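You operate a simulated robot arm through the tools that you are given. There is no shell and no other tool. Be economical: measure what you need, move in short steps, check, and stop when the job is done.

You are at the controls of a simulated robot arm. One attempt, no reset.

## Task
Vacuum up both spilt sugar lumps from the chest top.
Fine: stand the cup on the green coaster first; the hand vacuum ends switched off where it lay. Set down upright: cup, hand vacuum.

It is judged by the outcome, as a careful person would: the job done as asked, and still so three seconds after it is handed in. It fails if anything else is knocked over, pushed out of place, dropped, spilled or broken.

## Robot
A 6-joint arm with a two-finger parallel gripper, fixed in place. Base frame: the origin is at the foot of the arm, x ahead of it, y to its left, z up; the work surface is at about z = 0.6. Readings come in m, rad, newtons and seconds.
With the tool pointing down near the work surface it reaches from about 0.26 to 0.68 m from the base axis. Its first joint turns from -2.897 to 2.897 rad. Payload 4.1 kg.
Tool frame: the origin (TCP) lies between the finger pads and is the grasp point; the fingertips stand 0.023 m ahead of it; z points along the fingers, y is the line along which they close. Largest opening 0.094 m; finger width 0.038, thickness 0.01; the body of the gripper, 0.054 by 0.096 m, starts 0.039 m behind the TCP.
Orientation is that of the tool frame in the base frame, as a unit quaternion [x, y, z, w]. With the fingers straight down and closing along the base's y, the tool's x points along the base's -x, its y along +y and its z along -z.

## Interface
- The arm moves only by the tool play_rows. Its arguments are lists of equal length, an entry for each row: "linear": the shift along the tool's x, y, z in units of 200 mm (1.0 is 200 mm), a list of three; "turn": the turn, a rotation vector about the tool's x, y, z in units of 120 degrees (1.0 is 120 degrees), a list of three. In form: {"linear": [[tx, ty, tz], ...], "turn": [[rx, ry, rz], ...]}. A call has 1 to 12 rows; each row is the pose to reach, as a shift and turn from the pose commanded when the call began, along the tool's axes at that moment. "gripper" is the gripper command, from -1 (shut) to 1 (fully open), values between in proportion, set as the call begins (left out, the last holds). A call with a number of a shift or a turn outside -1 to 1 is refused whole. Rows are played at 5 a second. More than 0.05 m and 0.15 rad between two rows, or a gripper value outside its range, and nothing of the call is played. A pose out of reach is approached as far as the arm can. The call stops where the force on the tool passes 40 N (or 10 N more than at its start, if that is more) or the arm is blocked; 0.2 s more then pass. Each finger travels about 0.045 m/s and halts on what it meets, pressing with about 29 N; the grip force reading is that of the motor and also rises with nothing between the fingers. The clock runs only during rows and for 0.2 s after the last one: add rows that repeat a pose to give the fingers time. The reply holds the time, the measured pose of the TCP, the force on the tool along the base axes, the opening and the grip force, in the units named above and with some noise, with the torque about the TCP (base axes, N m) and any sound that the robot's microphone picked up.
- Cameras (640 x 400 px; columns grow to the right, rows downward): "scene" is fixed at [0.399, -0.4993, 1.3881]; the picture's right is [1.00, -0.01, 0.00], its down [-0.01, -0.66, -0.75] and it looks along [0.01, 0.75, -0.66] (base axes); focal length 322 px, centre (320, 200). "wrist" rides on the gripper at [0.086, 0.016, -0.074] in the tool frame; the picture's right is [-0.18, 0.98, 0.00], its down [-0.58, -0.11, -0.81] and it looks along [-0.79, -0.15, 0.59] (tool axes); focal length 243 px, centre (320, 200).
- snapshot(camera): a new picture of that camera. No time passes.
- raise_lower(by): slides the trunk up (or, below 0, down) by that many m; the arm rides with it, the base frame stays. It gives what a move gives, with no picture.
- point_at(camera, pixels): for up to 12 pixels [column, row] of the newest picture of that camera ("zoom" is the newest enlarged one), the place [x, y, z] in the base frame of the surface seen there, good to about 0.003 m. No time passes.
- enlarge(camera, box): a new picture of the part [left, top, right, bottom] of that camera's present view, enlarged. No time passes.
- job_done(): hands the job in; it is judged then, once.

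Keep the steps short. Do not move on a guess: measure, check each grasp and each placing, and mend mistakes. In all there are 80 turns and 46 pictures (those below and enlarged ones count). Leave the gripper open and the arm clear of the work at the hand-in unless told otherwise, and finish with a single line.

The tools are called after ">>>" by a JSON object that holds its "fn" and its "kwargs". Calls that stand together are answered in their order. play_rows: Moves the arm, as the interface text tells. Its arguments: {"type":"object","properties":{"linear":{"type":"array","items":{"type":"array","items":{"type":"number"}}},"turn":{"type":"array","items":{"type":"array","items":{"type":"number"}}},"gripper":{"type":"number"}},"required":["linear","turn"]} The other tools are called the same way: raise_lower (by) slides the trunk up or down; snapshot (camera) takes a picture; point_at (camera, pixels) gives the place of the surface under pixels of a picture; enlarge (camera, box) takes an enlarged picture of a part of a camera's view; job_done () hands the job in.

At the start:

```text
t: 0.0
position: [0.3323, 0.323, 1.0414]
tcp_rot: [0.001, 1.0, 0.0, 0.0]
contact_force: [-0.5, -0.6, -0.4]
wrist_torque: [-0.02, 0.01, 0.0]
opening: 0.0941
grasp_force: 0.0
trunk travel left (down, up): [-0.425, 0.165]
```

scene: 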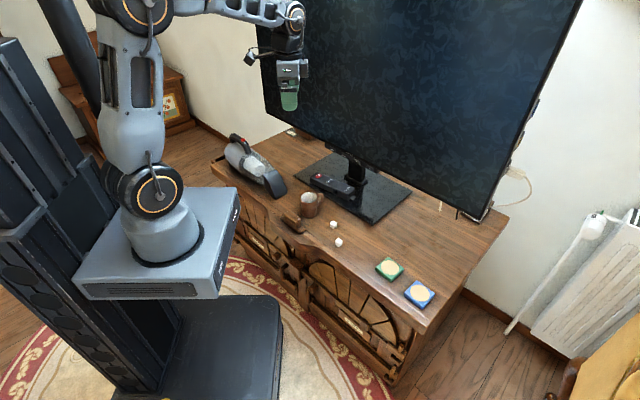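
wrist: 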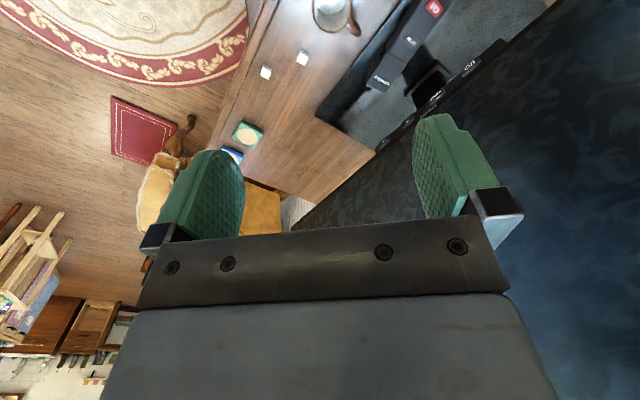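

I see the vacuum near (255,165), cup near (311,203), sugar lumps near (334,224) and (339,242), green coaster near (390,268). I'll enlarge to get detail.

>>> {"fn": "enlarge", "kwargs": {"camera": "scene", "box": [200, 120, 360, 220]}}

>>> {"fn": "point_at", "kwargs": {"camera": "scene", "pixels": [[334, 224], [339, 242], [390, 268], [420, 293], [311, 197], [311, 212], [235, 140], [255, 165], [280, 190], [225, 175], [350, 260], [292, 222]]}}

>>> {"fn": "enlarge", "kwargs": {"camera": "scene", "box": [280, 180, 440, 310]}}

```text
4.00 times, centred on (280, 170) of scene
```

zoom: 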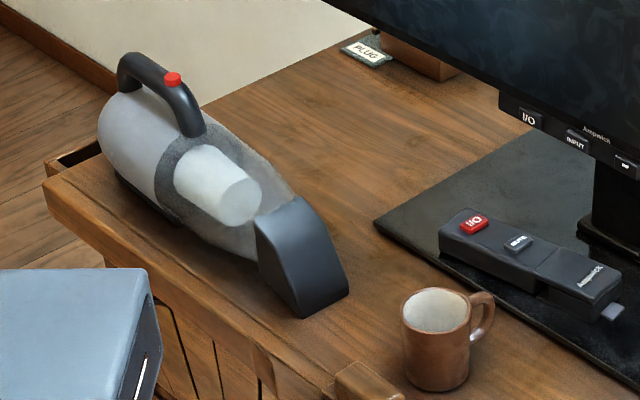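

```text
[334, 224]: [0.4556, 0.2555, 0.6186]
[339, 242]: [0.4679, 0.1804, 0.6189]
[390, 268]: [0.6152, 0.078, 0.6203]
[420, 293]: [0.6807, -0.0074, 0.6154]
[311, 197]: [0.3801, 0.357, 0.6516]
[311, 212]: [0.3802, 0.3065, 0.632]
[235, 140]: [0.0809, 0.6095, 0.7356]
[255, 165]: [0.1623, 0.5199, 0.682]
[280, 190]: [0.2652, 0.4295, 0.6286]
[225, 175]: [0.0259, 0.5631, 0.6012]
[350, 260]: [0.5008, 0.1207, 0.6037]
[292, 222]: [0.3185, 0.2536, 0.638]
```

```text
3.08 times, centred on (360, 245) of scene
```

zoom: 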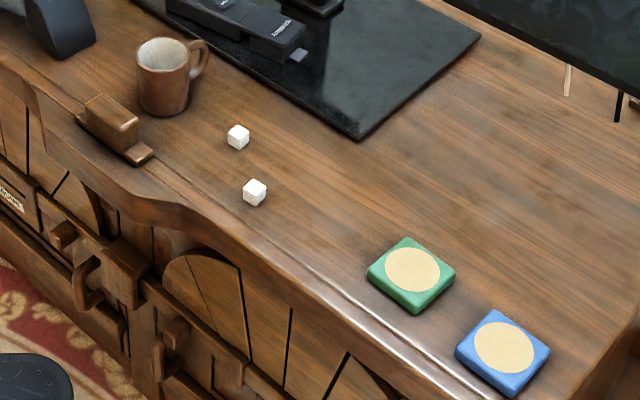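

The last zoom shows cup, lumps and coasters. I'll measure the cup's rim, handle and foot, and the coaster corners.

>>> {"fn": "point_at", "kwargs": {"camera": "zoom", "pixels": [[138, 52], [163, 69], [187, 58], [163, 39], [203, 48], [202, 72], [163, 112], [408, 239], [453, 276], [415, 305], [369, 268], [412, 270]]}}

>>> {"fn": "enlarge", "kwargs": {"camera": "scene", "box": [210, 125, 298, 205]}}

```text
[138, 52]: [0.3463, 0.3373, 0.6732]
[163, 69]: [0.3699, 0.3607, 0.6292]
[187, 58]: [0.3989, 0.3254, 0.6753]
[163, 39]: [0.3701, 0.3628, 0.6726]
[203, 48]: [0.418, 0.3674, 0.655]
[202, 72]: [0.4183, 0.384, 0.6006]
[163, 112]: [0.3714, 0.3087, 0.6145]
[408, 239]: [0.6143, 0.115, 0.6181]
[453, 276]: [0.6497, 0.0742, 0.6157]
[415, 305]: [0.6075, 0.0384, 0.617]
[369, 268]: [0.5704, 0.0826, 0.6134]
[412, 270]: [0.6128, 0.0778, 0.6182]
```

```text
5.00 times, centred on (254, 165) of scene
```

zoom: 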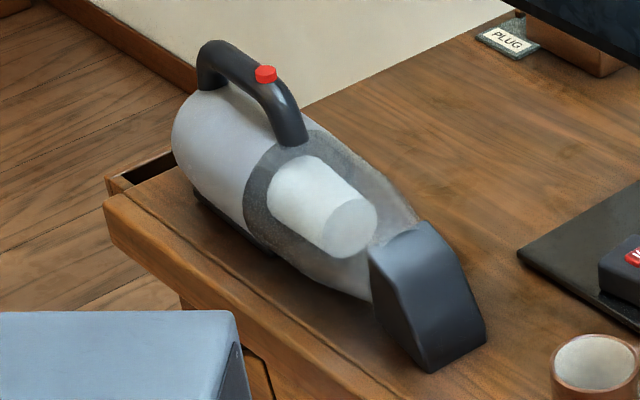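

I'll measure the vacuum: handle top, red button, handle sides, body, and nozzle corners.

>>> {"fn": "point_at", "kwargs": {"camera": "zoom", "pixels": [[212, 46], [238, 58], [265, 68], [266, 79], [287, 105], [292, 138], [205, 80], [405, 238], [375, 270], [430, 368], [484, 335], [445, 230]]}}

>>> {"fn": "point_at", "kwargs": {"camera": "scene", "pixels": [[230, 160], [243, 170], [236, 152], [268, 168], [272, 178], [262, 182]]}}

```text
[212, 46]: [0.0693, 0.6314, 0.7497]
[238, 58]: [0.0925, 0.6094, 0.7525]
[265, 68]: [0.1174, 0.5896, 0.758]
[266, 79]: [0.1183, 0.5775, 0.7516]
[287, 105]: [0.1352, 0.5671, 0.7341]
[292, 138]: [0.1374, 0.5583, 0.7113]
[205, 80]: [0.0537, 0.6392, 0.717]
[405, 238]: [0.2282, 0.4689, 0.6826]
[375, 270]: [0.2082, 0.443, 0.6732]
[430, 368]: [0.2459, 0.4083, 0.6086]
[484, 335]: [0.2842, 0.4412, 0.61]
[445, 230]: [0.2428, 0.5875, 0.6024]
```

```text
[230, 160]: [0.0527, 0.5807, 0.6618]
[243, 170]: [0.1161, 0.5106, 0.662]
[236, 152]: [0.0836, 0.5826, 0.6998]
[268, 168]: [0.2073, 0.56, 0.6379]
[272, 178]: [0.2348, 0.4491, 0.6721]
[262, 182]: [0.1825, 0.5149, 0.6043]
```

Vacuum axis runs about -45° with the handle top at z≈0.752. Now I'll measure the obstacles: TV lower edge, stand corners, remote, and the brown block at the chest edge.

>>> {"fn": "point_at", "kwargs": {"camera": "scene", "pixels": [[268, 110], [320, 138], [345, 150], [420, 188], [480, 217], [296, 176], [355, 222], [312, 180], [350, 193], [288, 217], [300, 230], [410, 190]]}}

>>> {"fn": "snapshot", "kwargs": {"camera": "wrist"}}

>>> {"fn": "enlarge", "kwargs": {"camera": "scene", "box": [270, 180, 350, 250]}}

```text
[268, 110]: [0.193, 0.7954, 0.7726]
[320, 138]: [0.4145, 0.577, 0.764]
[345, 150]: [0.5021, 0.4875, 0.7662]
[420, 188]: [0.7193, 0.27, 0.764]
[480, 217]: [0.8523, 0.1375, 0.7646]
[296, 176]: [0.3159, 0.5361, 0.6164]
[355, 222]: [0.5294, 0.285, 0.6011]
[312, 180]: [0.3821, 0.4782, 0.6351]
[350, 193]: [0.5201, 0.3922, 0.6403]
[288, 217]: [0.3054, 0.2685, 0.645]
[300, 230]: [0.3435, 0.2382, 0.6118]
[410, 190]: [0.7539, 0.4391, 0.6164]
```

```text
40 pictures are left
```

wrist: 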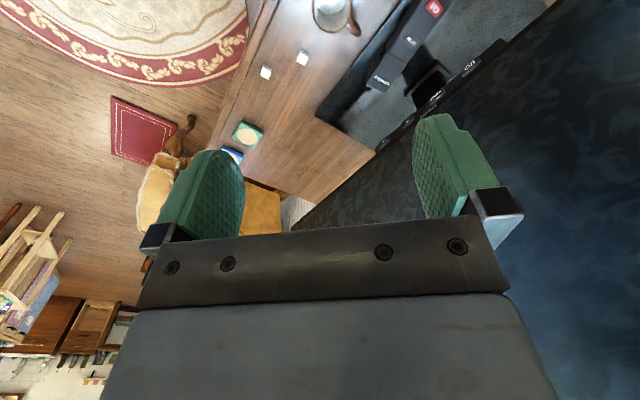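

```text
5.71 times, centred on (310, 215) of scene
```

zoom: 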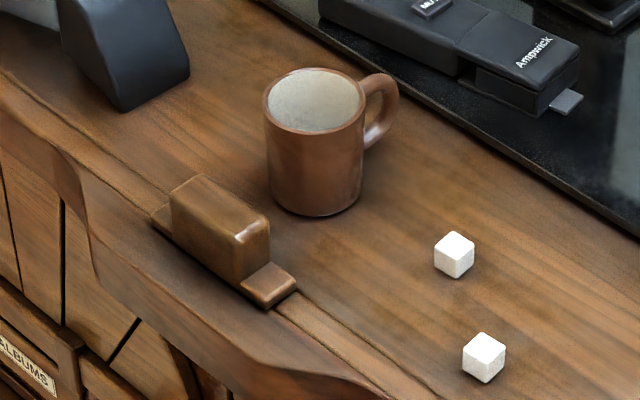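

Key facts: the TV plane lies along x+y≈0.99, and the stand's front edge along x+y≈0.83. The brown block is a chest fixture near (0.32,0.255). The cup axis is about (0.371,0.335), rim z 0.675, handle pointing about 34°. I'll move above the cup, turned so the fingers close across the handle direction.

>>> {"fn": "play_rows", "kwargs": {"linear": [[-0.039, 0.012, 0.19], [-0.078, 0.024, 0.38], [-0.117, 0.036, 0.57], [-0.156, 0.048, 0.76], [-0.195, 0.06, 0.95], [-0.195, 0.06, 0.95]], "turn": [[0, 0, -0.057], [0, 0, -0.113], [0, 0, -0.17], [0, 0, -0.227], [0, 0, -0.283], [0, 0, -0.283]], "gripper": 1}}

>>> {"fn": "snapshot", "kwargs": {"camera": "wrist"}}

>>> {"fn": "enlarge", "kwargs": {"camera": "scene", "box": [260, 100, 420, 240]}}

```text
t: 1.4
position: [0.37, 0.3382, 0.8533]
tcp_rot: [-0.292, 0.956, 0.0, 0.0]
contact_force: [1.0, -0.1, -0.5]
wrist_torque: [-0.03, -0.02, -0.01]
opening: 0.0938
grasp_force: 0.0
trunk travel left (down, up): [-0.425, 0.165]
```

```text
38 pictures are left
```

wrist: 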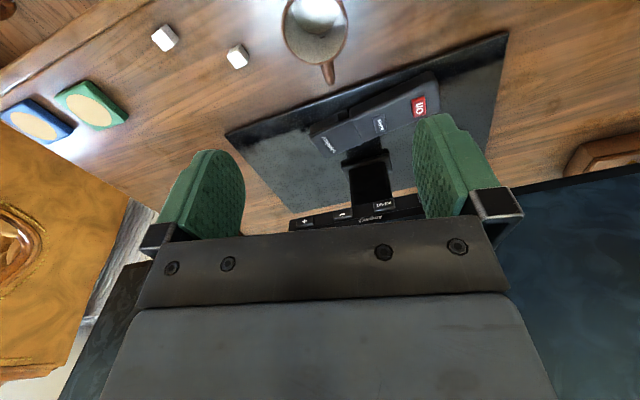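

```text
2.86 times, centred on (340, 170) of scene
```

zoom: 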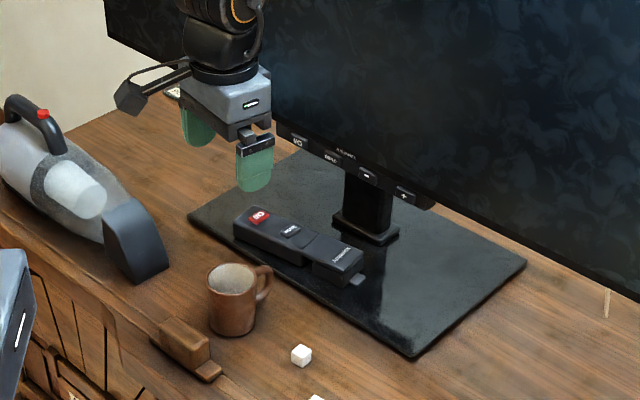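

The wrist view shows the cup at (316,30) with its handle toward (328,80). I'll measure the rim and handle.

>>> {"fn": "point_at", "kwargs": {"camera": "wrist", "pixels": [[285, 28], [346, 28], [316, 62], [316, 15], [328, 78], [165, 38], [237, 56], [316, 35]]}}

```text
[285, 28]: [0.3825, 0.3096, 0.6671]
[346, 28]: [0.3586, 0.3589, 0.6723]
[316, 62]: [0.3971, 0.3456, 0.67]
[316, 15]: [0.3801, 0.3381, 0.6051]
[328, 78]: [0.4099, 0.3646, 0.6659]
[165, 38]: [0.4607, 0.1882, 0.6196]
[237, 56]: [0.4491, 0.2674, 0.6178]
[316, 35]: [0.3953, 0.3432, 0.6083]
```

Cup centre is (0.371,0.334), 0.055 across. I'll descend to z≈0.653 with a 4 mm correction.

>>> {"fn": "play_rows", "kwargs": {"linear": [[0.007, -0.02, 0.2], [0.007, -0.02, 0.4], [0.007, -0.02, 0.6], [0.007, -0.02, 0.75], [0.007, -0.02, 0.9], [0.007, -0.02, 1.0], [0.007, -0.02, 1.0]], "turn": [[0, 0, 0], [0, 0, 0], [0, 0, 0], [0, 0, 0], [0, 0, 0], [0, 0, 0], [0, 0, 0]]}}

>>> {"fn": "enlarge", "kwargs": {"camera": "scene", "box": [260, 130, 400, 250]}}

```text
t: 3.0
position: [0.3709, 0.3317, 0.6525]
tcp_rot: [-0.293, 0.956, 0.0, 0.0]
contact_force: [-0.1, -0.6, -0.4]
wrist_torque: [0.03, 0.02, -0.02]
opening: 0.094
grasp_force: 0.1
trunk travel left (down, up): [-0.425, 0.165]
```

```text
3.33 times, centred on (330, 190) of scene
```

zoom: 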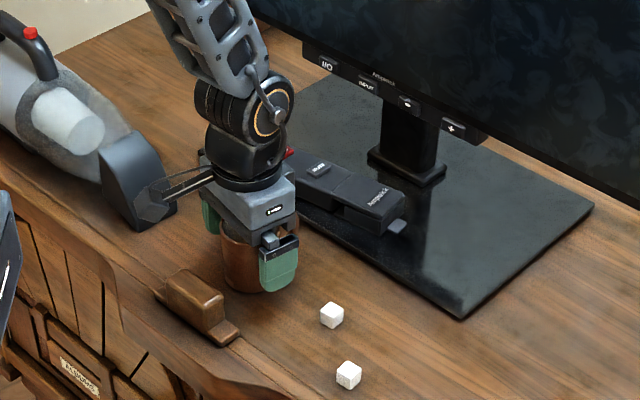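

The fingers straddle the cup with the handle clear. Closing now.

>>> {"fn": "play_rows", "kwargs": {"linear": [[0, 0, 0], [0, 0, 0], [0, 0, 0], [0, 0, 0], [0, 0, 0]], "turn": [[0, 0, 0], [0, 0, 0], [0, 0, 0], [0, 0, 0], [0, 0, 0]], "gripper": -1}}

```text
t: 4.2
position: [0.3712, 0.3321, 0.6529]
tcp_rot: [-0.292, 0.956, 0.0, 0.0]
contact_force: [-0.9, 0.4, 0.0]
wrist_torque: [0.02, -0.02, 0.05]
opening: 0.0609
grasp_force: 29.1
trunk travel left (down, up): [-0.425, 0.165]
```

Gripped at 0.061. I'll lift 6 cm and begin moving toward the coaster, keeping the cup upright.

>>> {"fn": "play_rows", "kwargs": {"linear": [[0, 0, -0.1], [0, 0, -0.2], [0, 0, -0.3], [0, -0.1, -0.35], [-0.02, -0.25, -0.35], [-0.05, -0.42, -0.35], [-0.08, -0.59, -0.35], [-0.11, -0.76, -0.35], [-0.14, -0.9, -0.35], [-0.14, -0.9, -0.35]], "turn": [[0, 0, 0], [0, 0, 0], [0, 0, 0], [0, 0, 0], [0, 0, 0], [0, 0, 0], [0, 0, 0], [0, 0, 0], [0, 0, 0], [0, 0, 0]]}}

>>> {"fn": "enlarge", "kwargs": {"camera": "scene", "box": [280, 130, 460, 310]}}

```text
t: 6.4
position: [0.4943, 0.1981, 0.7193]
tcp_rot: [-0.292, 0.956, 0.0, -0.001]
contact_force: [0.0, 0.3, -1.7]
wrist_torque: [-0.01, 0.01, 0.01]
opening: 0.0611
grasp_force: 28.7
trunk travel left (down, up): [-0.425, 0.165]
```

```text
2.22 times, centred on (370, 220) of scene
```

zoom: 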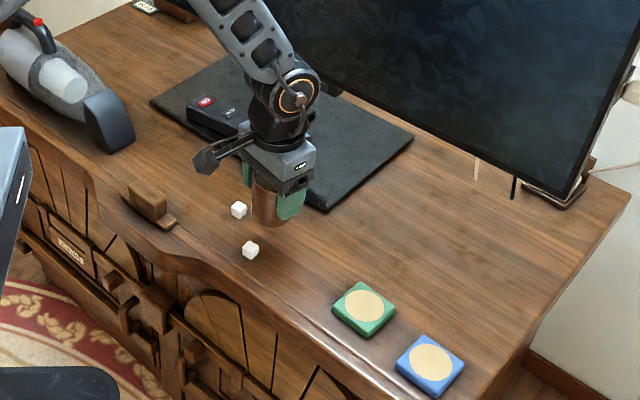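

The cup is held upright. Moving on until it is above the coaster centre (0.611,0.078).

>>> {"fn": "play_rows", "kwargs": {"linear": [[-0.03, -0.165, 0], [-0.06, -0.33, 0], [-0.09, -0.5, 0], [-0.12, -0.67, 0], [-0.146, -0.825, 0], [-0.146, -0.825, 0.1], [-0.146, -0.825, 0.1]], "turn": [[0, 0, 0], [0, 0, 0], [0, 0, 0], [0, 0, 0], [0, 0, 0], [0, 0, 0], [0, 0, 0]]}}

>>> {"fn": "enlarge", "kwargs": {"camera": "scene", "box": [340, 200, 450, 310]}}

>>> {"fn": "snapshot", "kwargs": {"camera": "wrist"}}

```text
t: 8.0
position: [0.6127, 0.0774, 0.6996]
tcp_rot: [-0.292, 0.956, 0.001, 0.0]
contact_force: [0.5, 0.1, -1.9]
wrist_torque: [0.01, 0.02, 0.03]
opening: 0.0611
grasp_force: 29.4
trunk travel left (down, up): [-0.425, 0.165]
```

```text
3.64 times, centred on (395, 255) of scene
```

zoom: 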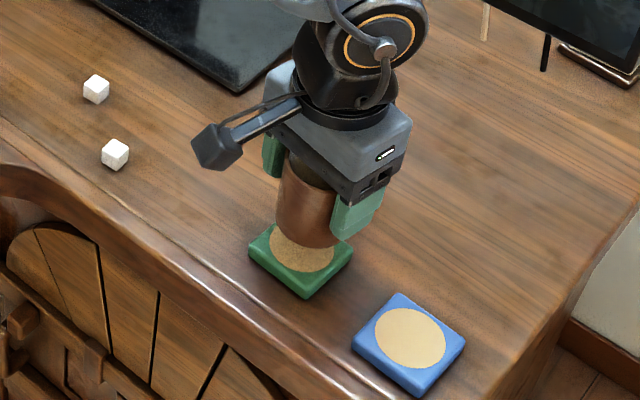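

```text
33 pictures are left
```

wrist: 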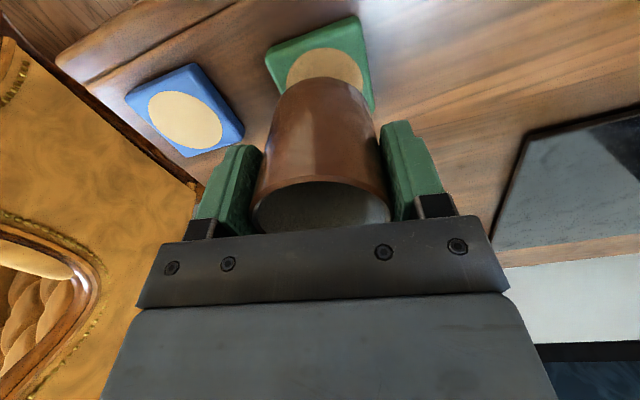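

Aligned above the coaster. Descending gently, watching the force.

>>> {"fn": "play_rows", "kwargs": {"linear": [[0.008, 0.005, 0.05], [0.008, 0.005, 0.1], [0.008, 0.005, 0.13], [0.008, 0.005, 0.145], [0.008, 0.005, 0.155], [0.008, 0.005, 0.155]], "turn": [[0, 0, 0], [0, 0, 0], [0, 0, 0], [0, 0, 0], [0, 0, 0], [0, 0, 0]]}}

```text
t: 9.4
position: [0.6103, 0.0774, 0.6685]
tcp_rot: [-0.292, 0.956, 0.0, 0.0]
contact_force: [0.8, 0.2, -1.0]
wrist_torque: [-0.01, -0.01, 0.01]
opening: 0.0607
grasp_force: 29.4
trunk travel left (down, up): [-0.425, 0.165]
```

Force drop hints at contact (-1.9 to -1.0). I'll go down 1.5 mm more and look.

>>> {"fn": "play_rows", "kwargs": {"linear": [[0, 0, 0.004], [0, 0, 0.008], [0, 0, 0.008]], "turn": [[0, 0, 0], [0, 0, 0], [0, 0, 0]]}}

>>> {"fn": "enlarge", "kwargs": {"camera": "scene", "box": [355, 220, 435, 300]}}

```text
t: 10.2
position: [0.6114, 0.0766, 0.6675]
tcp_rot: [-0.292, 0.956, 0.001, 0.001]
contact_force: [3.1, 0.0, 3.7]
wrist_torque: [-0.04, -0.16, 0.03]
opening: 0.0608
grasp_force: 29.0
trunk travel left (down, up): [-0.425, 0.165]
```

```text
5.00 times, centred on (395, 260) of scene
```

zoom: 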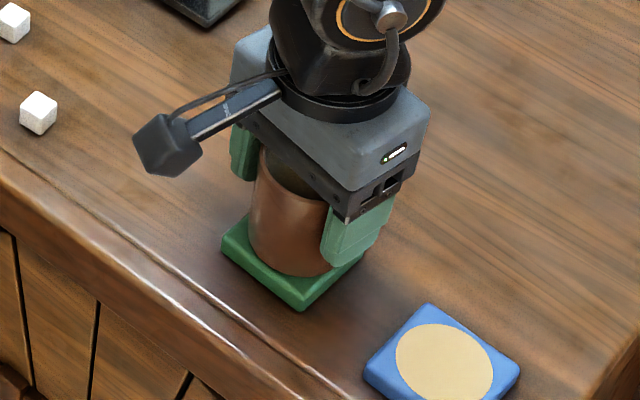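

It is seated (3.7 N upward). Opening, then rising straight up.

>>> {"fn": "play_rows", "kwargs": {"linear": [[0, 0, 0], [0, 0, 0], [0, 0, 0], [0, 0, 0], [0, 0, -0.2], [0, 0, -0.4], [0, 0, -0.6], [0, 0, -0.8], [0, 0, -1.0], [0, 0, -1.0]], "turn": [[0, 0, 0], [0, 0, 0], [0, 0, 0], [0, 0, 0], [0, 0, 0], [0, 0, 0], [0, 0, 0], [0, 0, 0], [0, 0, 0], [0, 0, 0]], "gripper": 1}}

>>> {"fn": "enlarge", "kwargs": {"camera": "scene", "box": [355, 220, 435, 300]}}

```text
t: 12.4
position: [0.6133, 0.0741, 0.8675]
tcp_rot: [-0.292, 0.957, 0.0, 0.001]
contact_force: [0.4, -0.8, 1.5]
wrist_torque: [-0.01, 0.02, 0.0]
opening: 0.0938
grasp_force: 0.0
trunk travel left (down, up): [-0.425, 0.165]
```

```text
5.00 times, centred on (395, 260) of scene
```

zoom: 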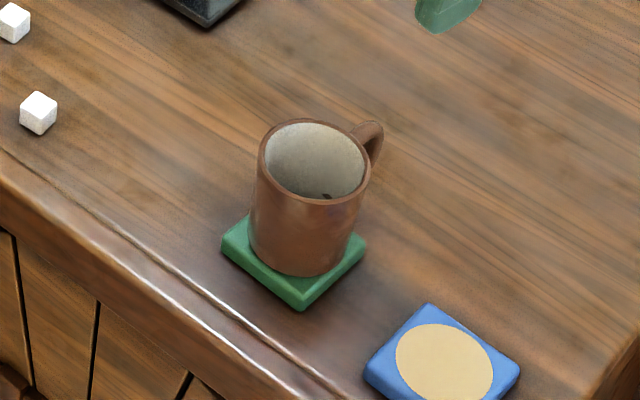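

The cup stands on the green coaster. Next, travel to the vacuum at z≈0.87 parallel to the TV, turning so the fingers will close across the handle.

>>> {"fn": "play_rows", "kwargs": {"linear": [[0.03, 0.17, 0], [0.06, 0.33, 0], [0.09, 0.5, 0], [0.12, 0.67, 0], [0.15, 0.83, 0], [0.18, 1.0, 0]], "turn": [[0, 0, 0.055], [0, 0, 0.11], [0, 0, 0.165], [0, 0, 0.22], [0, 0, 0.275], [0, 0, 0.33]]}}

```text
t: 13.8
position: [0.4679, 0.2205, 0.8678]
tcp_rot: [0.051, 0.999, 0.0, 0.0]
contact_force: [-1.0, 0.6, -0.3]
wrist_torque: [0.01, 0.02, 0.03]
opening: 0.0939
grasp_force: 0.0
trunk travel left (down, up): [-0.425, 0.165]
```

>>> {"fn": "play_rows", "kwargs": {"linear": [[0.16, 0.14, 0], [0.32, 0.28, 0], [0.48, 0.42, 0], [0.64, 0.57, 0], [0.8, 0.71, 0], [0.95, 0.85, 0]], "turn": [[0, 0, 0.0], [0, 0, 0.0], [0, 0, 0.0], [0, 0, 0], [0, 0, 0], [0, 0, 0]]}}

```text
t: 15.2
position: [0.2952, 0.4138, 0.8686]
tcp_rot: [0.048, 0.999, 0.0, 0.0]
contact_force: [0.0, -0.2, -0.1]
wrist_torque: [0.02, 0.03, 0.02]
opening: 0.094
grasp_force: 0.2
trunk travel left (down, up): [-0.425, 0.165]
```

>>> {"fn": "play_rows", "kwargs": {"linear": [[0.16, 0.127, 0], [0.32, 0.253, 0], [0.48, 0.38, 0], [0.64, 0.507, 0], [0.8, 0.633, 0], [0.96, 0.76, 0], [0.96, 0.76, 0]], "turn": [[0, 0, 0.055], [0, 0, 0.11], [0, 0, 0.165], [0, 0, 0.22], [0, 0, 0.275], [0, 0, 0.33], [0, 0, 0.33]], "gripper": -1}}

>>> {"fn": "snapshot", "kwargs": {"camera": "wrist"}}

>>> {"fn": "enlarge", "kwargs": {"camera": "scene", "box": [200, 90, 300, 210]}}

```text
t: 16.8
position: [0.1197, 0.5824, 0.8693]
tcp_rot: [0.385, 0.923, 0.0, 0.0]
contact_force: [-1.0, -0.3, -0.1]
wrist_torque: [-0.01, -0.05, -0.03]
opening: 0.0002
grasp_force: 29.1
trunk travel left (down, up): [-0.425, 0.165]
```

```text
30 pictures are left
```

wrist: 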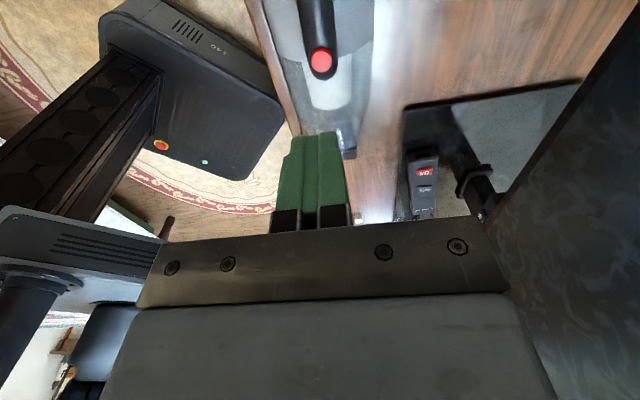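

```text
3.33 times, centred on (250, 150) of scene
```

zoom: 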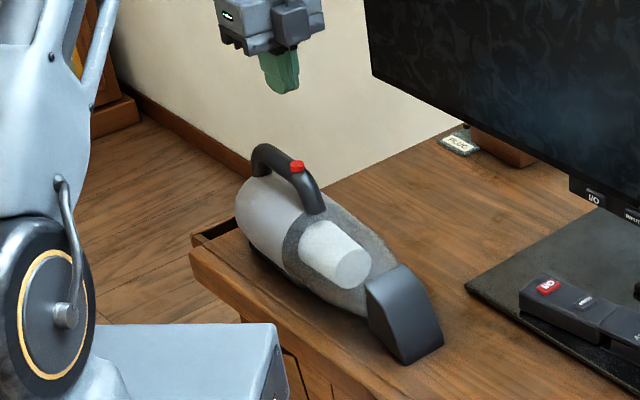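

The button shows at (321,60). I'll measure it and the handle's sides.

>>> {"fn": "point_at", "kwargs": {"camera": "wrist", "pixels": [[321, 60], [321, 52], [321, 68], [313, 60], [329, 60], [304, 30], [331, 30], [300, 8], [330, 8], [315, 30], [314, 8], [340, 150]]}}

>>> {"fn": "enlarge", "kwargs": {"camera": "wrist", "box": [240, 0, 400, 160]}}

```text
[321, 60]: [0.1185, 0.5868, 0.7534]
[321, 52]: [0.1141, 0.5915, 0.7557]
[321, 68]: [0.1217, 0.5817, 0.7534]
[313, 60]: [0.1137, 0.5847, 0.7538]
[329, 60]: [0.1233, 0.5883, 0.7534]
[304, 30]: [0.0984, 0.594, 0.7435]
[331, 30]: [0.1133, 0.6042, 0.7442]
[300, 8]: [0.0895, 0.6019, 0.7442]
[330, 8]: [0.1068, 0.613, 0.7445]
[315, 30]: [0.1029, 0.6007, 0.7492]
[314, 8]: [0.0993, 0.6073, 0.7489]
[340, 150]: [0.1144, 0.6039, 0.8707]
```

```text
2.50 times, centred on (320, 80) of wrist
```

zoom: 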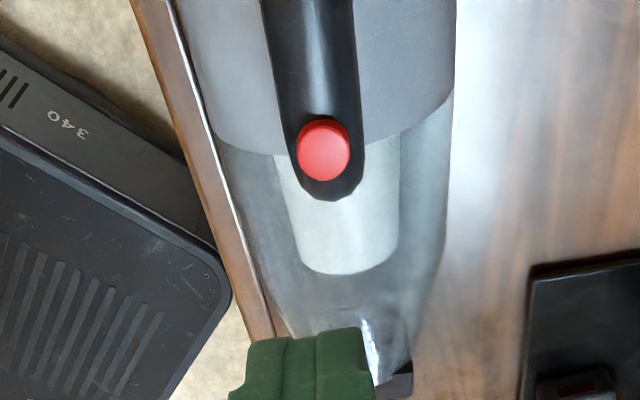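

Button centre is (0.118,0.5865), top z≈0.755; the tool is aligned with the handle. Lowering closed fingertips to about 6 mm above it.

>>> {"fn": "play_rows", "kwargs": {"linear": [[-0.02, 0.009, 0.15], [-0.02, 0.009, 0.3], [-0.02, 0.009, 0.4], [-0.02, 0.009, 0.425], [-0.02, 0.009, 0.425]], "turn": [[0, 0, 0], [0, 0, 0], [0, 0, 0], [0, 0, 0], [0, 0, 0]]}}

>>> {"fn": "enlarge", "kwargs": {"camera": "scene", "box": [220, 110, 270, 160]}}

```text
t: 18.0
position: [0.1249, 0.5805, 0.7838]
tcp_rot: [0.383, 0.924, 0.001, 0.0]
contact_force: [0.1, 0.3, 0.0]
wrist_torque: [-0.03, 0.02, 0.0]
opening: 0.0
grasp_force: 29.2
trunk travel left (down, up): [-0.425, 0.165]
```

```text
8.00 times, centred on (245, 135) of scene
```

zoom: 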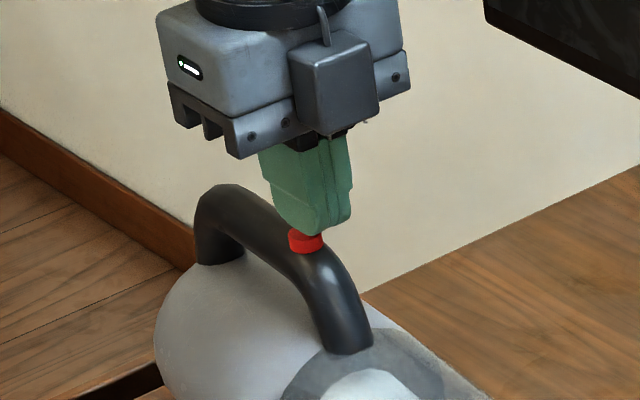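

The tip is right over the button. Pressing down in small steps, 9 mm in total.

>>> {"fn": "play_rows", "kwargs": {"linear": [[0, 0, 0.015], [0, 0, 0.025], [0, 0, 0.03], [0, 0, 0.035], [0, 0, 0.04], [0, 0, 0.045]], "turn": [[0, 0, 0], [0, 0, 0], [0, 0, 0], [0, 0, 0], [0, 0, 0], [0, 0, 0]]}}

```text
t: 19.4
position: [0.1251, 0.5794, 0.776]
tcp_rot: [0.384, 0.923, 0.001, -0.001]
contact_force: [1.3, 2.3, 4.8]
wrist_torque: [0.09, 0.01, -0.03]
opening: 0.0
grasp_force: 29.7
trunk travel left (down, up): [-0.425, 0.165]
heard: click
```

A click was heard. Backing off 7 cm and listening for the motor while opening the fingers.

>>> {"fn": "play_rows", "kwargs": {"linear": [[0, 0, -0.05], [0, 0, -0.2], [0, 0, -0.35], [0, 0, -0.35], [0, 0, -0.35], [0, 0, -0.35]], "turn": [[0, 0, 0], [0, 0, 0], [0, 0, 0], [0, 0, 0], [0, 0, 0], [0, 0, 0]], "gripper": 1}}

>>> {"fn": "snapshot", "kwargs": {"camera": "wrist"}}

```text
t: 20.8
position: [0.1244, 0.5791, 0.8461]
tcp_rot: [0.384, 0.923, 0.0, 0.0]
contact_force: [0.1, 0.0, 0.4]
wrist_torque: [0.02, 0.0, 0.02]
opening: 0.0939
grasp_force: 0.0
trunk travel left (down, up): [-0.425, 0.165]
heard: click, click
```

```text
26 pictures are left
```

wrist: 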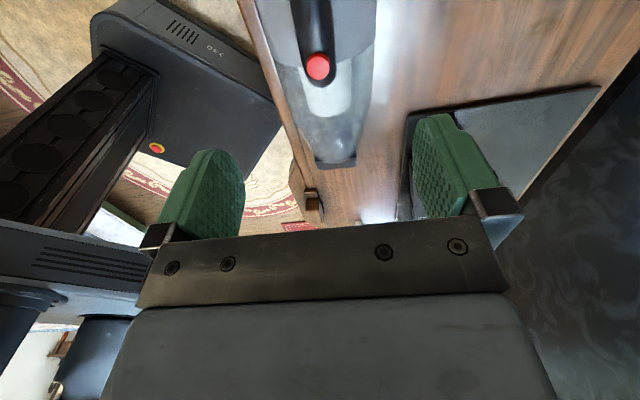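

Two more clicks on release, and no hum reported. I need to tell if it is on: I'll look closely for an indicator or a latched button.

>>> {"fn": "enlarge", "kwargs": {"camera": "scene", "box": [220, 120, 300, 200]}}

>>> {"fn": "play_rows", "kwargs": {"linear": [[0, 0, 0], [0, 0, 0], [0, 0, 0], [0, 0, 0]], "turn": [[0, 0, 0], [0, 0, 0], [0, 0, 0], [0, 0, 0]]}}

>>> {"fn": "point_at", "kwargs": {"camera": "wrist", "pixels": [[318, 67], [318, 62], [318, 72], [311, 40], [311, 20]]}}

```text
5.00 times, centred on (260, 160) of scene
```

zoom: 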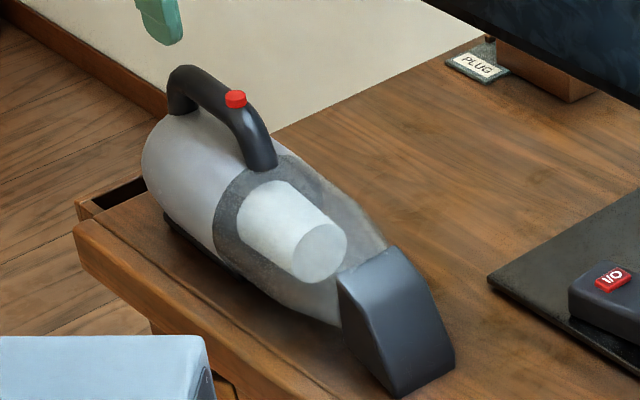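

```text
t: 21.8
position: [0.1252, 0.5788, 0.8451]
tcp_rot: [0.385, 0.923, 0.0, 0.0]
contact_force: [0.2, -0.1, 0.3]
wrist_torque: [0.01, 0.01, -0.02]
opening: 0.0939
grasp_force: 0.1
trunk travel left (down, up): [-0.425, 0.165]
```

```text
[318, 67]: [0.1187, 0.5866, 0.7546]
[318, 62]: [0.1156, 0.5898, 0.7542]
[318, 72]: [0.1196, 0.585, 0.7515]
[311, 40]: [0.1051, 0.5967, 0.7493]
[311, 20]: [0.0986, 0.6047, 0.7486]
```

No hum and no change visible, so the state is unclear. The earlier press stopped right at the threshold (4.8 N), so it may have chattered. I'll repeat with a firmer, deeper press and a separate quick release, listening to each. First, close the fingers and go back above the button.

>>> {"fn": "play_rows", "kwargs": {"linear": [[0, 0, 0], [0, 0, 0], [0, 0, 0], [0, 0, 0], [0, 0, 0.15], [0, 0, 0.28], [0, 0, 0.305], [0, 0, 0.305]], "turn": [[0, 0, 0], [0, 0, 0], [0, 0, 0], [0, 0, 0], [0, 0, 0], [0, 0, 0], [0, 0, 0], [0, 0, 0]], "gripper": -1}}

>>> {"fn": "play_rows", "kwargs": {"linear": [[0, 0, 0.055], [0, 0, 0.055], [0, 0, 0.055], [0, 0, 0.055], [0, 0, 0.055]], "turn": [[0, 0, 0], [0, 0, 0], [0, 0, 0], [0, 0, 0], [0, 0, 0]]}}

```text
t: 23.6
position: [0.1241, 0.5791, 0.7844]
tcp_rot: [0.384, 0.923, 0.0, 0.0]
contact_force: [0.5, -0.2, -0.5]
wrist_torque: [0.03, -0.05, -0.01]
opening: 0.0
grasp_force: 29.7
trunk travel left (down, up): [-0.425, 0.165]
```

```text
t: 24.8
position: [0.1231, 0.5801, 0.772]
tcp_rot: [0.383, 0.924, 0.001, -0.001]
contact_force: [-0.2, 4.4, 10.9]
wrist_torque: [0.19, 0.08, -0.02]
opening: 0.0003
grasp_force: 29.1
trunk travel left (down, up): [-0.425, 0.165]
heard: click
```

One click, pressed firmly (10.9 N). Now a quick release, then waiting and listening.

>>> {"fn": "play_rows", "kwargs": {"linear": [[0, 0, -0.2], [0, 0, -0.37], [0, 0, -0.37], [0, 0, -0.37], [0, 0, -0.37]], "turn": [[0, 0, 0], [0, 0, 0], [0, 0, 0], [0, 0, 0], [0, 0, 0]]}}

>>> {"fn": "play_rows", "kwargs": {"linear": [[0, 0, 0], [0, 0, 0], [0, 0, 0], [0, 0, 0], [0, 0, 0]], "turn": [[0, 0, 0], [0, 0, 0], [0, 0, 0], [0, 0, 0], [0, 0, 0]], "gripper": 1}}

>>> {"fn": "snapshot", "kwargs": {"camera": "scene"}}

```text
t: 26.0
position: [0.124, 0.5804, 0.8475]
tcp_rot: [0.384, 0.923, 0.001, 0.0]
contact_force: [-0.8, 0.2, -0.3]
wrist_torque: [-0.02, 0.03, -0.03]
opening: 0.0
grasp_force: 29.4
trunk travel left (down, up): [-0.425, 0.165]
```

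```text
t: 27.2
position: [0.1239, 0.5787, 0.8471]
tcp_rot: [0.384, 0.923, 0.0, 0.0]
contact_force: [-0.6, 0.4, 0.5]
wrist_torque: [0.0, 0.0, 0.04]
opening: 0.0942
grasp_force: 0.1
trunk travel left (down, up): [-0.425, 0.165]
```

```text
24 pictures are left
```

scene: 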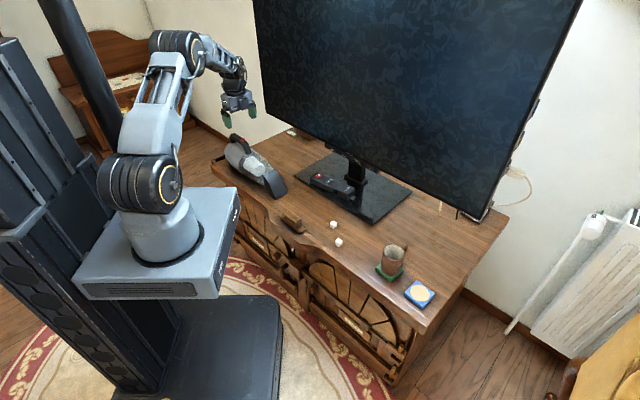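

Clicks come only on the press: 3 in the first, wobbly press and 1 in the clean one. By parity it should now be off, so one more clean press should switch it on. Whether the lumps get sucked in will settle it.

>>> {"fn": "play_rows", "kwargs": {"linear": [[0, 0, 0], [0, 0, 0], [0, 0, 0], [0, 0, 0], [0, 0, 0.15], [0, 0, 0.28], [0, 0, 0.315], [0, 0, 0.315]], "turn": [[0, 0, 0], [0, 0, 0], [0, 0, 0], [0, 0, 0], [0, 0, 0], [0, 0, 0], [0, 0, 0], [0, 0, 0]], "gripper": -1}}

>>> {"fn": "play_rows", "kwargs": {"linear": [[0, 0, 0.055], [0, 0, 0.055], [0, 0, 0.055]], "turn": [[0, 0, 0], [0, 0, 0], [0, 0, 0]]}}

>>> {"fn": "play_rows", "kwargs": {"linear": [[0, 0, -0.2], [0, 0, -0.37], [0, 0, -0.37], [0, 0, -0.37], [0, 0, -0.37], [0, 0, -0.37]], "turn": [[0, 0, 0], [0, 0, 0], [0, 0, 0], [0, 0, 0], [0, 0, 0], [0, 0, 0]]}}

```text
t: 29.0
position: [0.123, 0.5775, 0.7809]
tcp_rot: [0.384, 0.923, 0.0, 0.0]
contact_force: [-0.8, -0.4, 0.3]
wrist_torque: [0.01, 0.01, 0.0]
opening: 0.0
grasp_force: 29.3
trunk travel left (down, up): [-0.425, 0.165]
```

```text
t: 29.8
position: [0.1241, 0.5797, 0.7739]
tcp_rot: [0.383, 0.924, 0.003, -0.001]
contact_force: [-3.0, -0.3, 13.6]
wrist_torque: [0.14, 0.2, 0.07]
opening: 0.0
grasp_force: 29.2
trunk travel left (down, up): [-0.425, 0.165]
heard: click
```

```text
t: 31.2
position: [0.1253, 0.5761, 0.8454]
tcp_rot: [0.384, 0.923, 0.0, 0.0]
contact_force: [0.2, -0.3, -0.2]
wrist_torque: [0.03, 0.01, 0.0]
opening: 0.0002
grasp_force: 29.0
trunk travel left (down, up): [-0.425, 0.165]
```

Clicked once. Now I'll open and look, checking that the vacuum hasn't shifted and how much room there is beneath the handle.

>>> {"fn": "play_rows", "kwargs": {"linear": [[0.1, 0, 0], [0.1, 0, 0], [0.1, 0, 0], [0.1, 0, 0], [0.1, 0, 0]], "turn": [[0, 0, 0], [0, 0, 0], [0, 0, 0], [0, 0, 0], [0, 0, 0]], "gripper": 1}}

>>> {"fn": "enlarge", "kwargs": {"camera": "wrist", "box": [240, 0, 400, 100]}}

```text
t: 32.4
position: [0.1101, 0.5918, 0.8473]
tcp_rot: [0.384, 0.923, 0.001, 0.001]
contact_force: [-0.3, 0.1, -0.3]
wrist_torque: [0.03, 0.01, -0.04]
opening: 0.094
grasp_force: 0.0
trunk travel left (down, up): [-0.425, 0.165]
```

```text
4.00 times, centred on (320, 50) of wrist
```

zoom: 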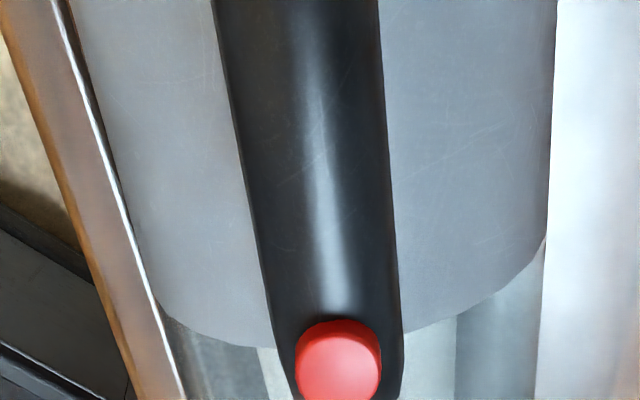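

>>> {"fn": "point_at", "kwargs": {"camera": "zoom", "pixels": [[338, 360], [320, 200], [300, 20], [250, 200], [386, 200], [222, 20], [375, 20], [220, 200], [420, 200], [110, 150], [550, 150], [430, 40]]}}

```text
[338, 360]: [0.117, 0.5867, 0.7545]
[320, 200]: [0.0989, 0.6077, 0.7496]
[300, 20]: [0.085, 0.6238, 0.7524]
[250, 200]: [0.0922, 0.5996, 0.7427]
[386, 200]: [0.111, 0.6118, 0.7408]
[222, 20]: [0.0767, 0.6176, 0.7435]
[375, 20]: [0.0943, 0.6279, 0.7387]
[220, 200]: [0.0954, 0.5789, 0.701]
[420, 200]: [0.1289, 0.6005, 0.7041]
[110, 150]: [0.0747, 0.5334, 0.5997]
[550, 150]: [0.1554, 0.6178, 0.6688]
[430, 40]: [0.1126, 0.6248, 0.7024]
```

The vacuum hasn't moved: button at (0.117,0.587), body top about 0.704 beside the handle. I'll grasp just behind the button at TCP (0.104,0.601,0.737).

>>> {"fn": "play_rows", "kwargs": {"linear": [[0.052, 0.012, 0.1], [0.052, 0.012, 0.25], [0.052, 0.012, 0.4], [0.052, 0.012, 0.5], [0.052, 0.012, 0.55], [0.052, 0.012, 0.55]], "turn": [[0, 0, 0.018], [0, 0, 0.018], [0, 0, 0.018], [0, 0, 0.018], [0, 0, 0.018], [0, 0, 0.018]]}}

>>> {"fn": "enlarge", "kwargs": {"camera": "scene", "box": [205, 110, 285, 190]}}

```text
t: 33.8
position: [0.1047, 0.6015, 0.7372]
tcp_rot: [0.402, 0.916, 0.0, 0.0]
contact_force: [-0.2, 0.9, -0.5]
wrist_torque: [0.0, -0.01, 0.01]
opening: 0.0939
grasp_force: 0.1
trunk travel left (down, up): [-0.425, 0.165]
```

```text
5.00 times, centred on (245, 150) of scene
```

zoom: 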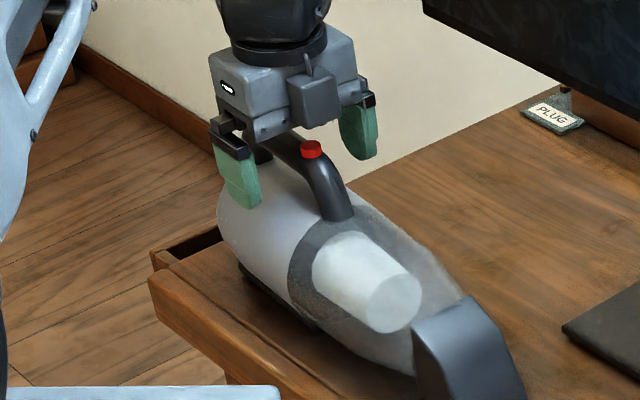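

The fingers straddle the handle behind the button. Closing.

>>> {"fn": "play_rows", "kwargs": {"linear": [[0, 0, 0], [0, 0, 0], [0, 0, 0], [0, 0, 0], [0, 0, 0], [0, 0, 0], [0, 0, 0]], "turn": [[0, 0, 0], [0, 0, 0], [0, 0, 0], [0, 0, 0], [0, 0, 0], [0, 0, 0], [0, 0, 0]], "gripper": -1}}

```text
t: 35.4
position: [0.1052, 0.6007, 0.7367]
tcp_rot: [0.402, 0.916, 0.0, 0.0]
contact_force: [-2.3, -3.5, 0.9]
wrist_torque: [-0.23, 0.04, -0.19]
opening: 0.0248
grasp_force: 28.4
trunk travel left (down, up): [-0.425, 0.165]
```

Gripped at 0.025. Home pose for the return: (0.105,0.601,0.737), rotation 0.402/0.916. Lifting 4 cm to test the hold.

>>> {"fn": "play_rows", "kwargs": {"linear": [[0, 0, -0.03], [0, 0, -0.08], [0, 0, -0.14], [0, 0, -0.2], [0, 0, -0.2], [0, 0, -0.2]], "turn": [[0, 0, 0], [0, 0, 0], [0, 0, 0], [0, 0, 0], [0, 0, 0], [0, 0, 0]]}}

>>> {"fn": "enlarge", "kwargs": {"camera": "scene", "box": [200, 100, 320, 220]}}

```text
t: 36.8
position: [0.1053, 0.6009, 0.7746]
tcp_rot: [0.402, 0.916, -0.001, 0.001]
contact_force: [-0.6, -0.1, -11.2]
wrist_torque: [0.29, 0.3, 0.0]
opening: 0.0247
grasp_force: 29.0
trunk travel left (down, up): [-0.425, 0.165]
```

```text
3.33 times, centred on (260, 160) of scene
```

zoom: 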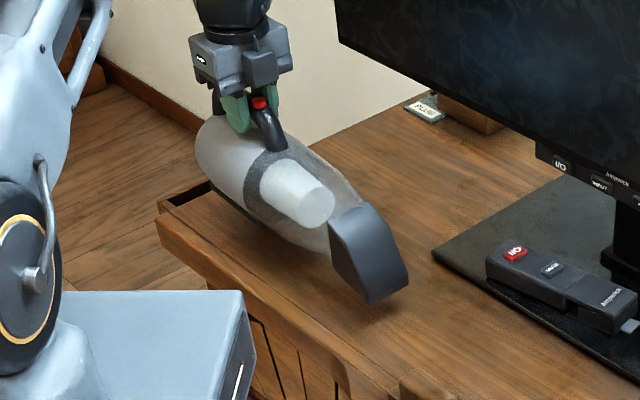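

Held (about 11 N). I'll check for droop by measuring the nozzle's lower corners, top edges and button.

>>> {"fn": "point_at", "kwargs": {"camera": "zoom", "pixels": [[371, 299], [406, 278], [352, 210], [332, 230], [386, 288], [258, 100], [350, 260], [375, 208]]}}

```text
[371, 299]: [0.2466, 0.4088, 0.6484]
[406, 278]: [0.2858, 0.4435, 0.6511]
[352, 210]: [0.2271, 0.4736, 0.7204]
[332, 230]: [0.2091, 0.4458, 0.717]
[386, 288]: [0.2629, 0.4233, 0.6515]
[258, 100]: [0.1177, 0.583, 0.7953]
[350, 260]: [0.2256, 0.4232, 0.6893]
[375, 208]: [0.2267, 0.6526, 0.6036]
```

No droop: the mouth edge mid is (0.266,0.426) at 0.650, offset from TCP (0.161,-0.175,-0.125). Carrying the vacuum forward along its own axis toward lump 1 (about (0.452,0.262)), raised 2.5 cm more.

>>> {"fn": "play_rows", "kwargs": {"linear": [[0, 0, -0.06], [-0.08, 0.01, -0.12], [-0.2, 0.03, -0.12], [-0.34, 0.05, -0.12], [-0.48, 0.07, -0.12], [-0.62, 0.09, -0.12], [-0.76, 0.11, -0.12], [-0.9, 0.12, -0.12], [-0.98, 0.13, -0.12], [-0.98, 0.13, -0.12]], "turn": [[0, 0, 0], [0, 0, 0], [0, 0, 0], [0, 0, 0], [0, 0, 0], [0, 0, 0], [0, 0, 0], [0, 0, 0], [0, 0, 0], [0, 0, 0]]}}

>>> {"fn": "enlarge", "kwargs": {"camera": "scene", "box": [260, 120, 380, 260]}}

```text
t: 39.0
position: [0.2574, 0.4769, 0.7976]
tcp_rot: [0.401, 0.916, 0.0, 0.0]
contact_force: [-0.1, -0.6, -10.7]
wrist_torque: [0.34, 0.33, 0.02]
opening: 0.0245
grasp_force: 28.5
trunk travel left (down, up): [-0.425, 0.165]
```

```text
2.86 times, centred on (320, 190) of scene
```

zoom: 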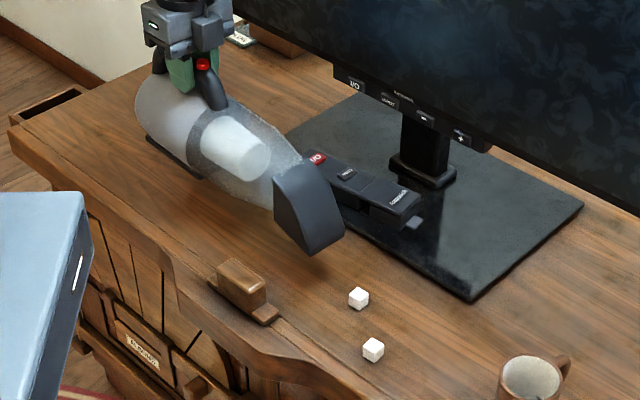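

The mouth is about 5 cm behind lump 1. Moving forward over it while lowering the mouth to about 0.640, clear of the lump's top at 0.621.

>>> {"fn": "play_rows", "kwargs": {"linear": [[-0.08, 0, 0.05], [-0.16, 0, 0.1], [-0.23, -0.005, 0.14], [-0.262, -0.01, 0.165], [-0.262, -0.01, 0.165], [-0.262, -0.01, 0.165]], "turn": [[0, 0, 0], [0, 0, 0], [0, 0, 0], [0, 0, 0], [0, 0, 0], [0, 0, 0]]}}

>>> {"fn": "enlarge", "kwargs": {"camera": "scene", "box": [270, 130, 370, 260]}}

```text
t: 40.4
position: [0.2911, 0.4358, 0.7656]
tcp_rot: [0.402, 0.916, -0.001, -0.001]
contact_force: [0.9, 0.3, -10.8]
wrist_torque: [0.33, 0.3, 0.03]
opening: 0.0244
grasp_force: 28.4
trunk travel left (down, up): [-0.425, 0.165]
```

```text
3.08 times, centred on (320, 195) of scene
```

zoom: 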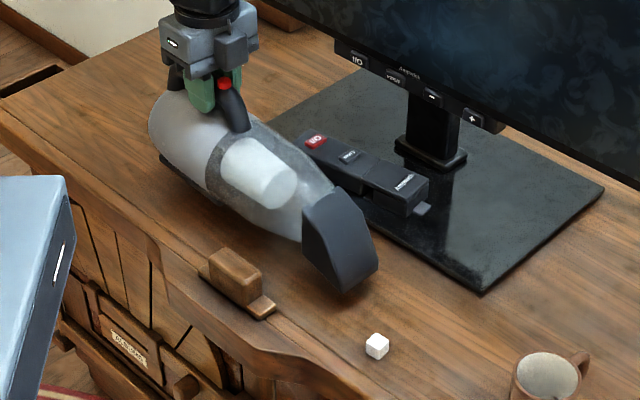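

Lump 1 is no longer visible; it is either taken or hidden under the mouth. Next I'll raise 2 cm, yaw the nose 10° and move to lump 2 (0.4645,0.185), keeping the tail clear of the brown block; that also shows whether lump 1 is gone.

>>> {"fn": "play_rows", "kwargs": {"linear": [[0, 0, -0.05], [0, 0, -0.1], [-0.08, 0, -0.1], [-0.16, 0, -0.1], [-0.24, 0, -0.1], [-0.3, 0, -0.1], [-0.339, 0, -0.1], [-0.339, 0, -0.1]], "turn": [[0, 0, 0], [0, 0, 0], [0, 0, 0.02], [0, 0, 0.04], [0, 0, 0.06], [0, 0, 0.075], [0, 0, 0.083], [0, 0, 0.083]]}}

>>> {"fn": "enlarge", "kwargs": {"camera": "scene", "box": [270, 140, 390, 270]}}

```text
t: 42.2
position: [0.3369, 0.3843, 0.7867]
tcp_rot: [0.48, 0.877, -0.001, 0.0]
contact_force: [0.8, -0.4, -10.8]
wrist_torque: [0.41, 0.23, -0.01]
opening: 0.0246
grasp_force: 28.9
trunk travel left (down, up): [-0.425, 0.165]
```

```text
3.08 times, centred on (330, 205) of scene
```

zoom: 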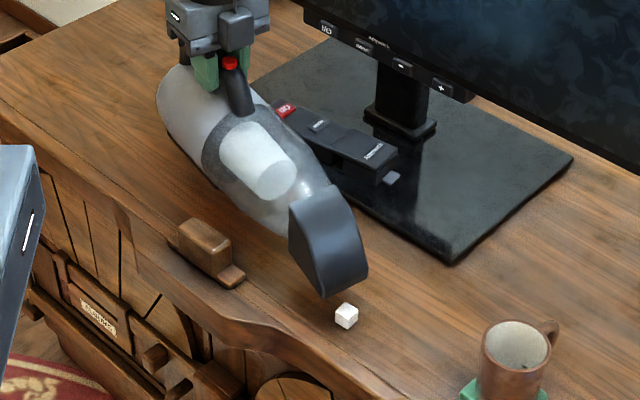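

Lump 2 is at zoom (346,316), just ahead of the mouth. I'll measure the mouth corners, lump and block edge before lowering.

>>> {"fn": "point_at", "kwargs": {"camera": "zoom", "pixels": [[326, 296], [366, 274], [345, 316], [346, 308], [232, 262], [205, 222], [240, 280], [262, 228], [210, 195]]}}

```text
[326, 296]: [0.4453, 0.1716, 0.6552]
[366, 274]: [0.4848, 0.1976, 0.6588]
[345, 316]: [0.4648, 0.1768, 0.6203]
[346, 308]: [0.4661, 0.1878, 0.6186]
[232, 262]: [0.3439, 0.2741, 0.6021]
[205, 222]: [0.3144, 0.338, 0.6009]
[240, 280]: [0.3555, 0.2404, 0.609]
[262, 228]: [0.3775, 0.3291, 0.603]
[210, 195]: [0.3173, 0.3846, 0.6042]
```

The mouth edge mid (0.465,0.185) is right above lump 2. Lowering it 2.2 cm to about 0.636.

>>> {"fn": "play_rows", "kwargs": {"linear": [[0, 0, 0.03], [0, 0, 0.06], [0, 0, 0.09], [0, 0, 0.105], [0, 0, 0.105], [0, 0, 0.105]], "turn": [[0, 0, 0], [0, 0, 0], [0, 0, 0], [0, 0, 0], [0, 0, 0], [0, 0, 0]]}}

>>> {"fn": "enlarge", "kwargs": {"camera": "scene", "box": [290, 170, 390, 270]}}

```text
t: 43.6
position: [0.3372, 0.3863, 0.7648]
tcp_rot: [0.48, 0.877, 0.0, 0.0]
contact_force: [0.2, 0.2, -11.3]
wrist_torque: [0.37, 0.27, -0.04]
opening: 0.0249
grasp_force: 28.7
trunk travel left (down, up): [-0.425, 0.165]
```

```text
4.00 times, centred on (340, 220) of scene
```

zoom: 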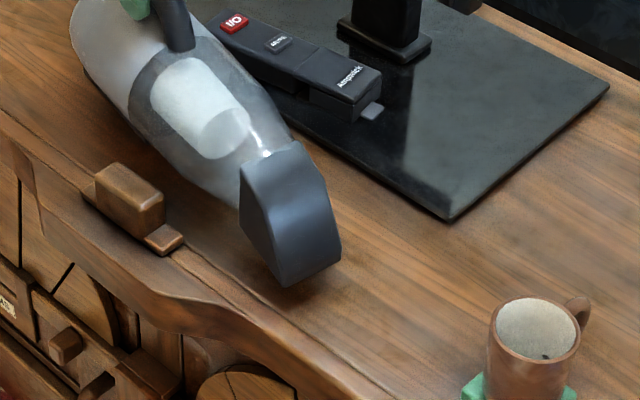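

Lump 2 is no longer visible at zoom (316,288). I'll raise the vacuum and back off to check that both lumps are really gone.

>>> {"fn": "play_rows", "kwargs": {"linear": [[0, 0, -0.06], [0, 0, -0.12], [0, 0, -0.16], [0.06, 0, -0.16], [0.14, 0, -0.16], [0.24, 0, -0.16], [0.34, 0, -0.16], [0.34, 0, -0.16]], "turn": [[0, 0, 0], [0, 0, 0], [0, 0, 0], [0, 0, -0.02], [0, 0, -0.04], [0, 0, -0.06], [0, 0, -0.083], [0, 0, -0.083]]}}

>>> {"fn": "enlarge", "kwargs": {"camera": "scene", "box": [260, 130, 400, 270]}}

```text
t: 45.4
position: [0.2985, 0.4427, 0.7958]
tcp_rot: [0.401, 0.916, -0.001, 0.0]
contact_force: [0.7, -0.3, -10.3]
wrist_torque: [0.31, 0.29, 0.01]
opening: 0.0248
grasp_force: 28.7
trunk travel left (down, up): [-0.425, 0.165]
```

```text
2.86 times, centred on (330, 200) of scene
```

zoom: 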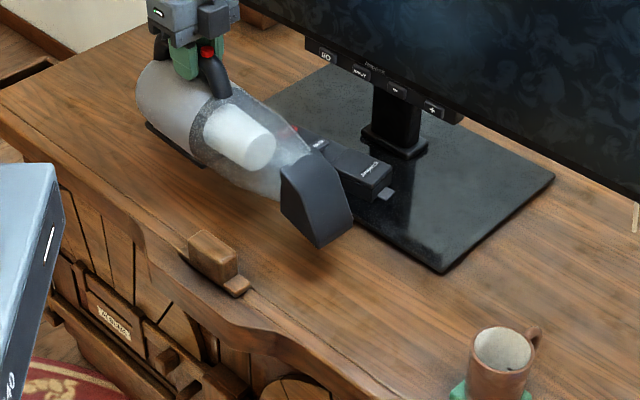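

Both lump spots, zoom (331,269) and beyond, are bare, so the vacuum was on and both lumps are in. Now I'll carry it back along its axis at the same height.

>>> {"fn": "play_rows", "kwargs": {"linear": [[0.08, -0.03, 0], [0.2, -0.06, 0], [0.34, -0.09, 0], [0.48, -0.12, 0], [0.62, -0.15, 0], [0.76, -0.17, 0], [0.9, -0.174, 0], [0.97, -0.174, 0], [0.97, -0.174, 0]], "turn": [[0, 0, 0], [0, 0, 0], [0, 0, 0], [0, 0, 0], [0, 0, 0], [0, 0, 0], [0, 0, 0], [0, 0, 0], [0, 0, 0]]}}

```text
t: 47.4
position: [0.1444, 0.5636, 0.7955]
tcp_rot: [0.402, 0.916, -0.001, 0.0]
contact_force: [-0.3, 0.5, -11.0]
wrist_torque: [0.34, 0.31, -0.01]
opening: 0.0247
grasp_force: 29.5
trunk travel left (down, up): [-0.425, 0.165]
```

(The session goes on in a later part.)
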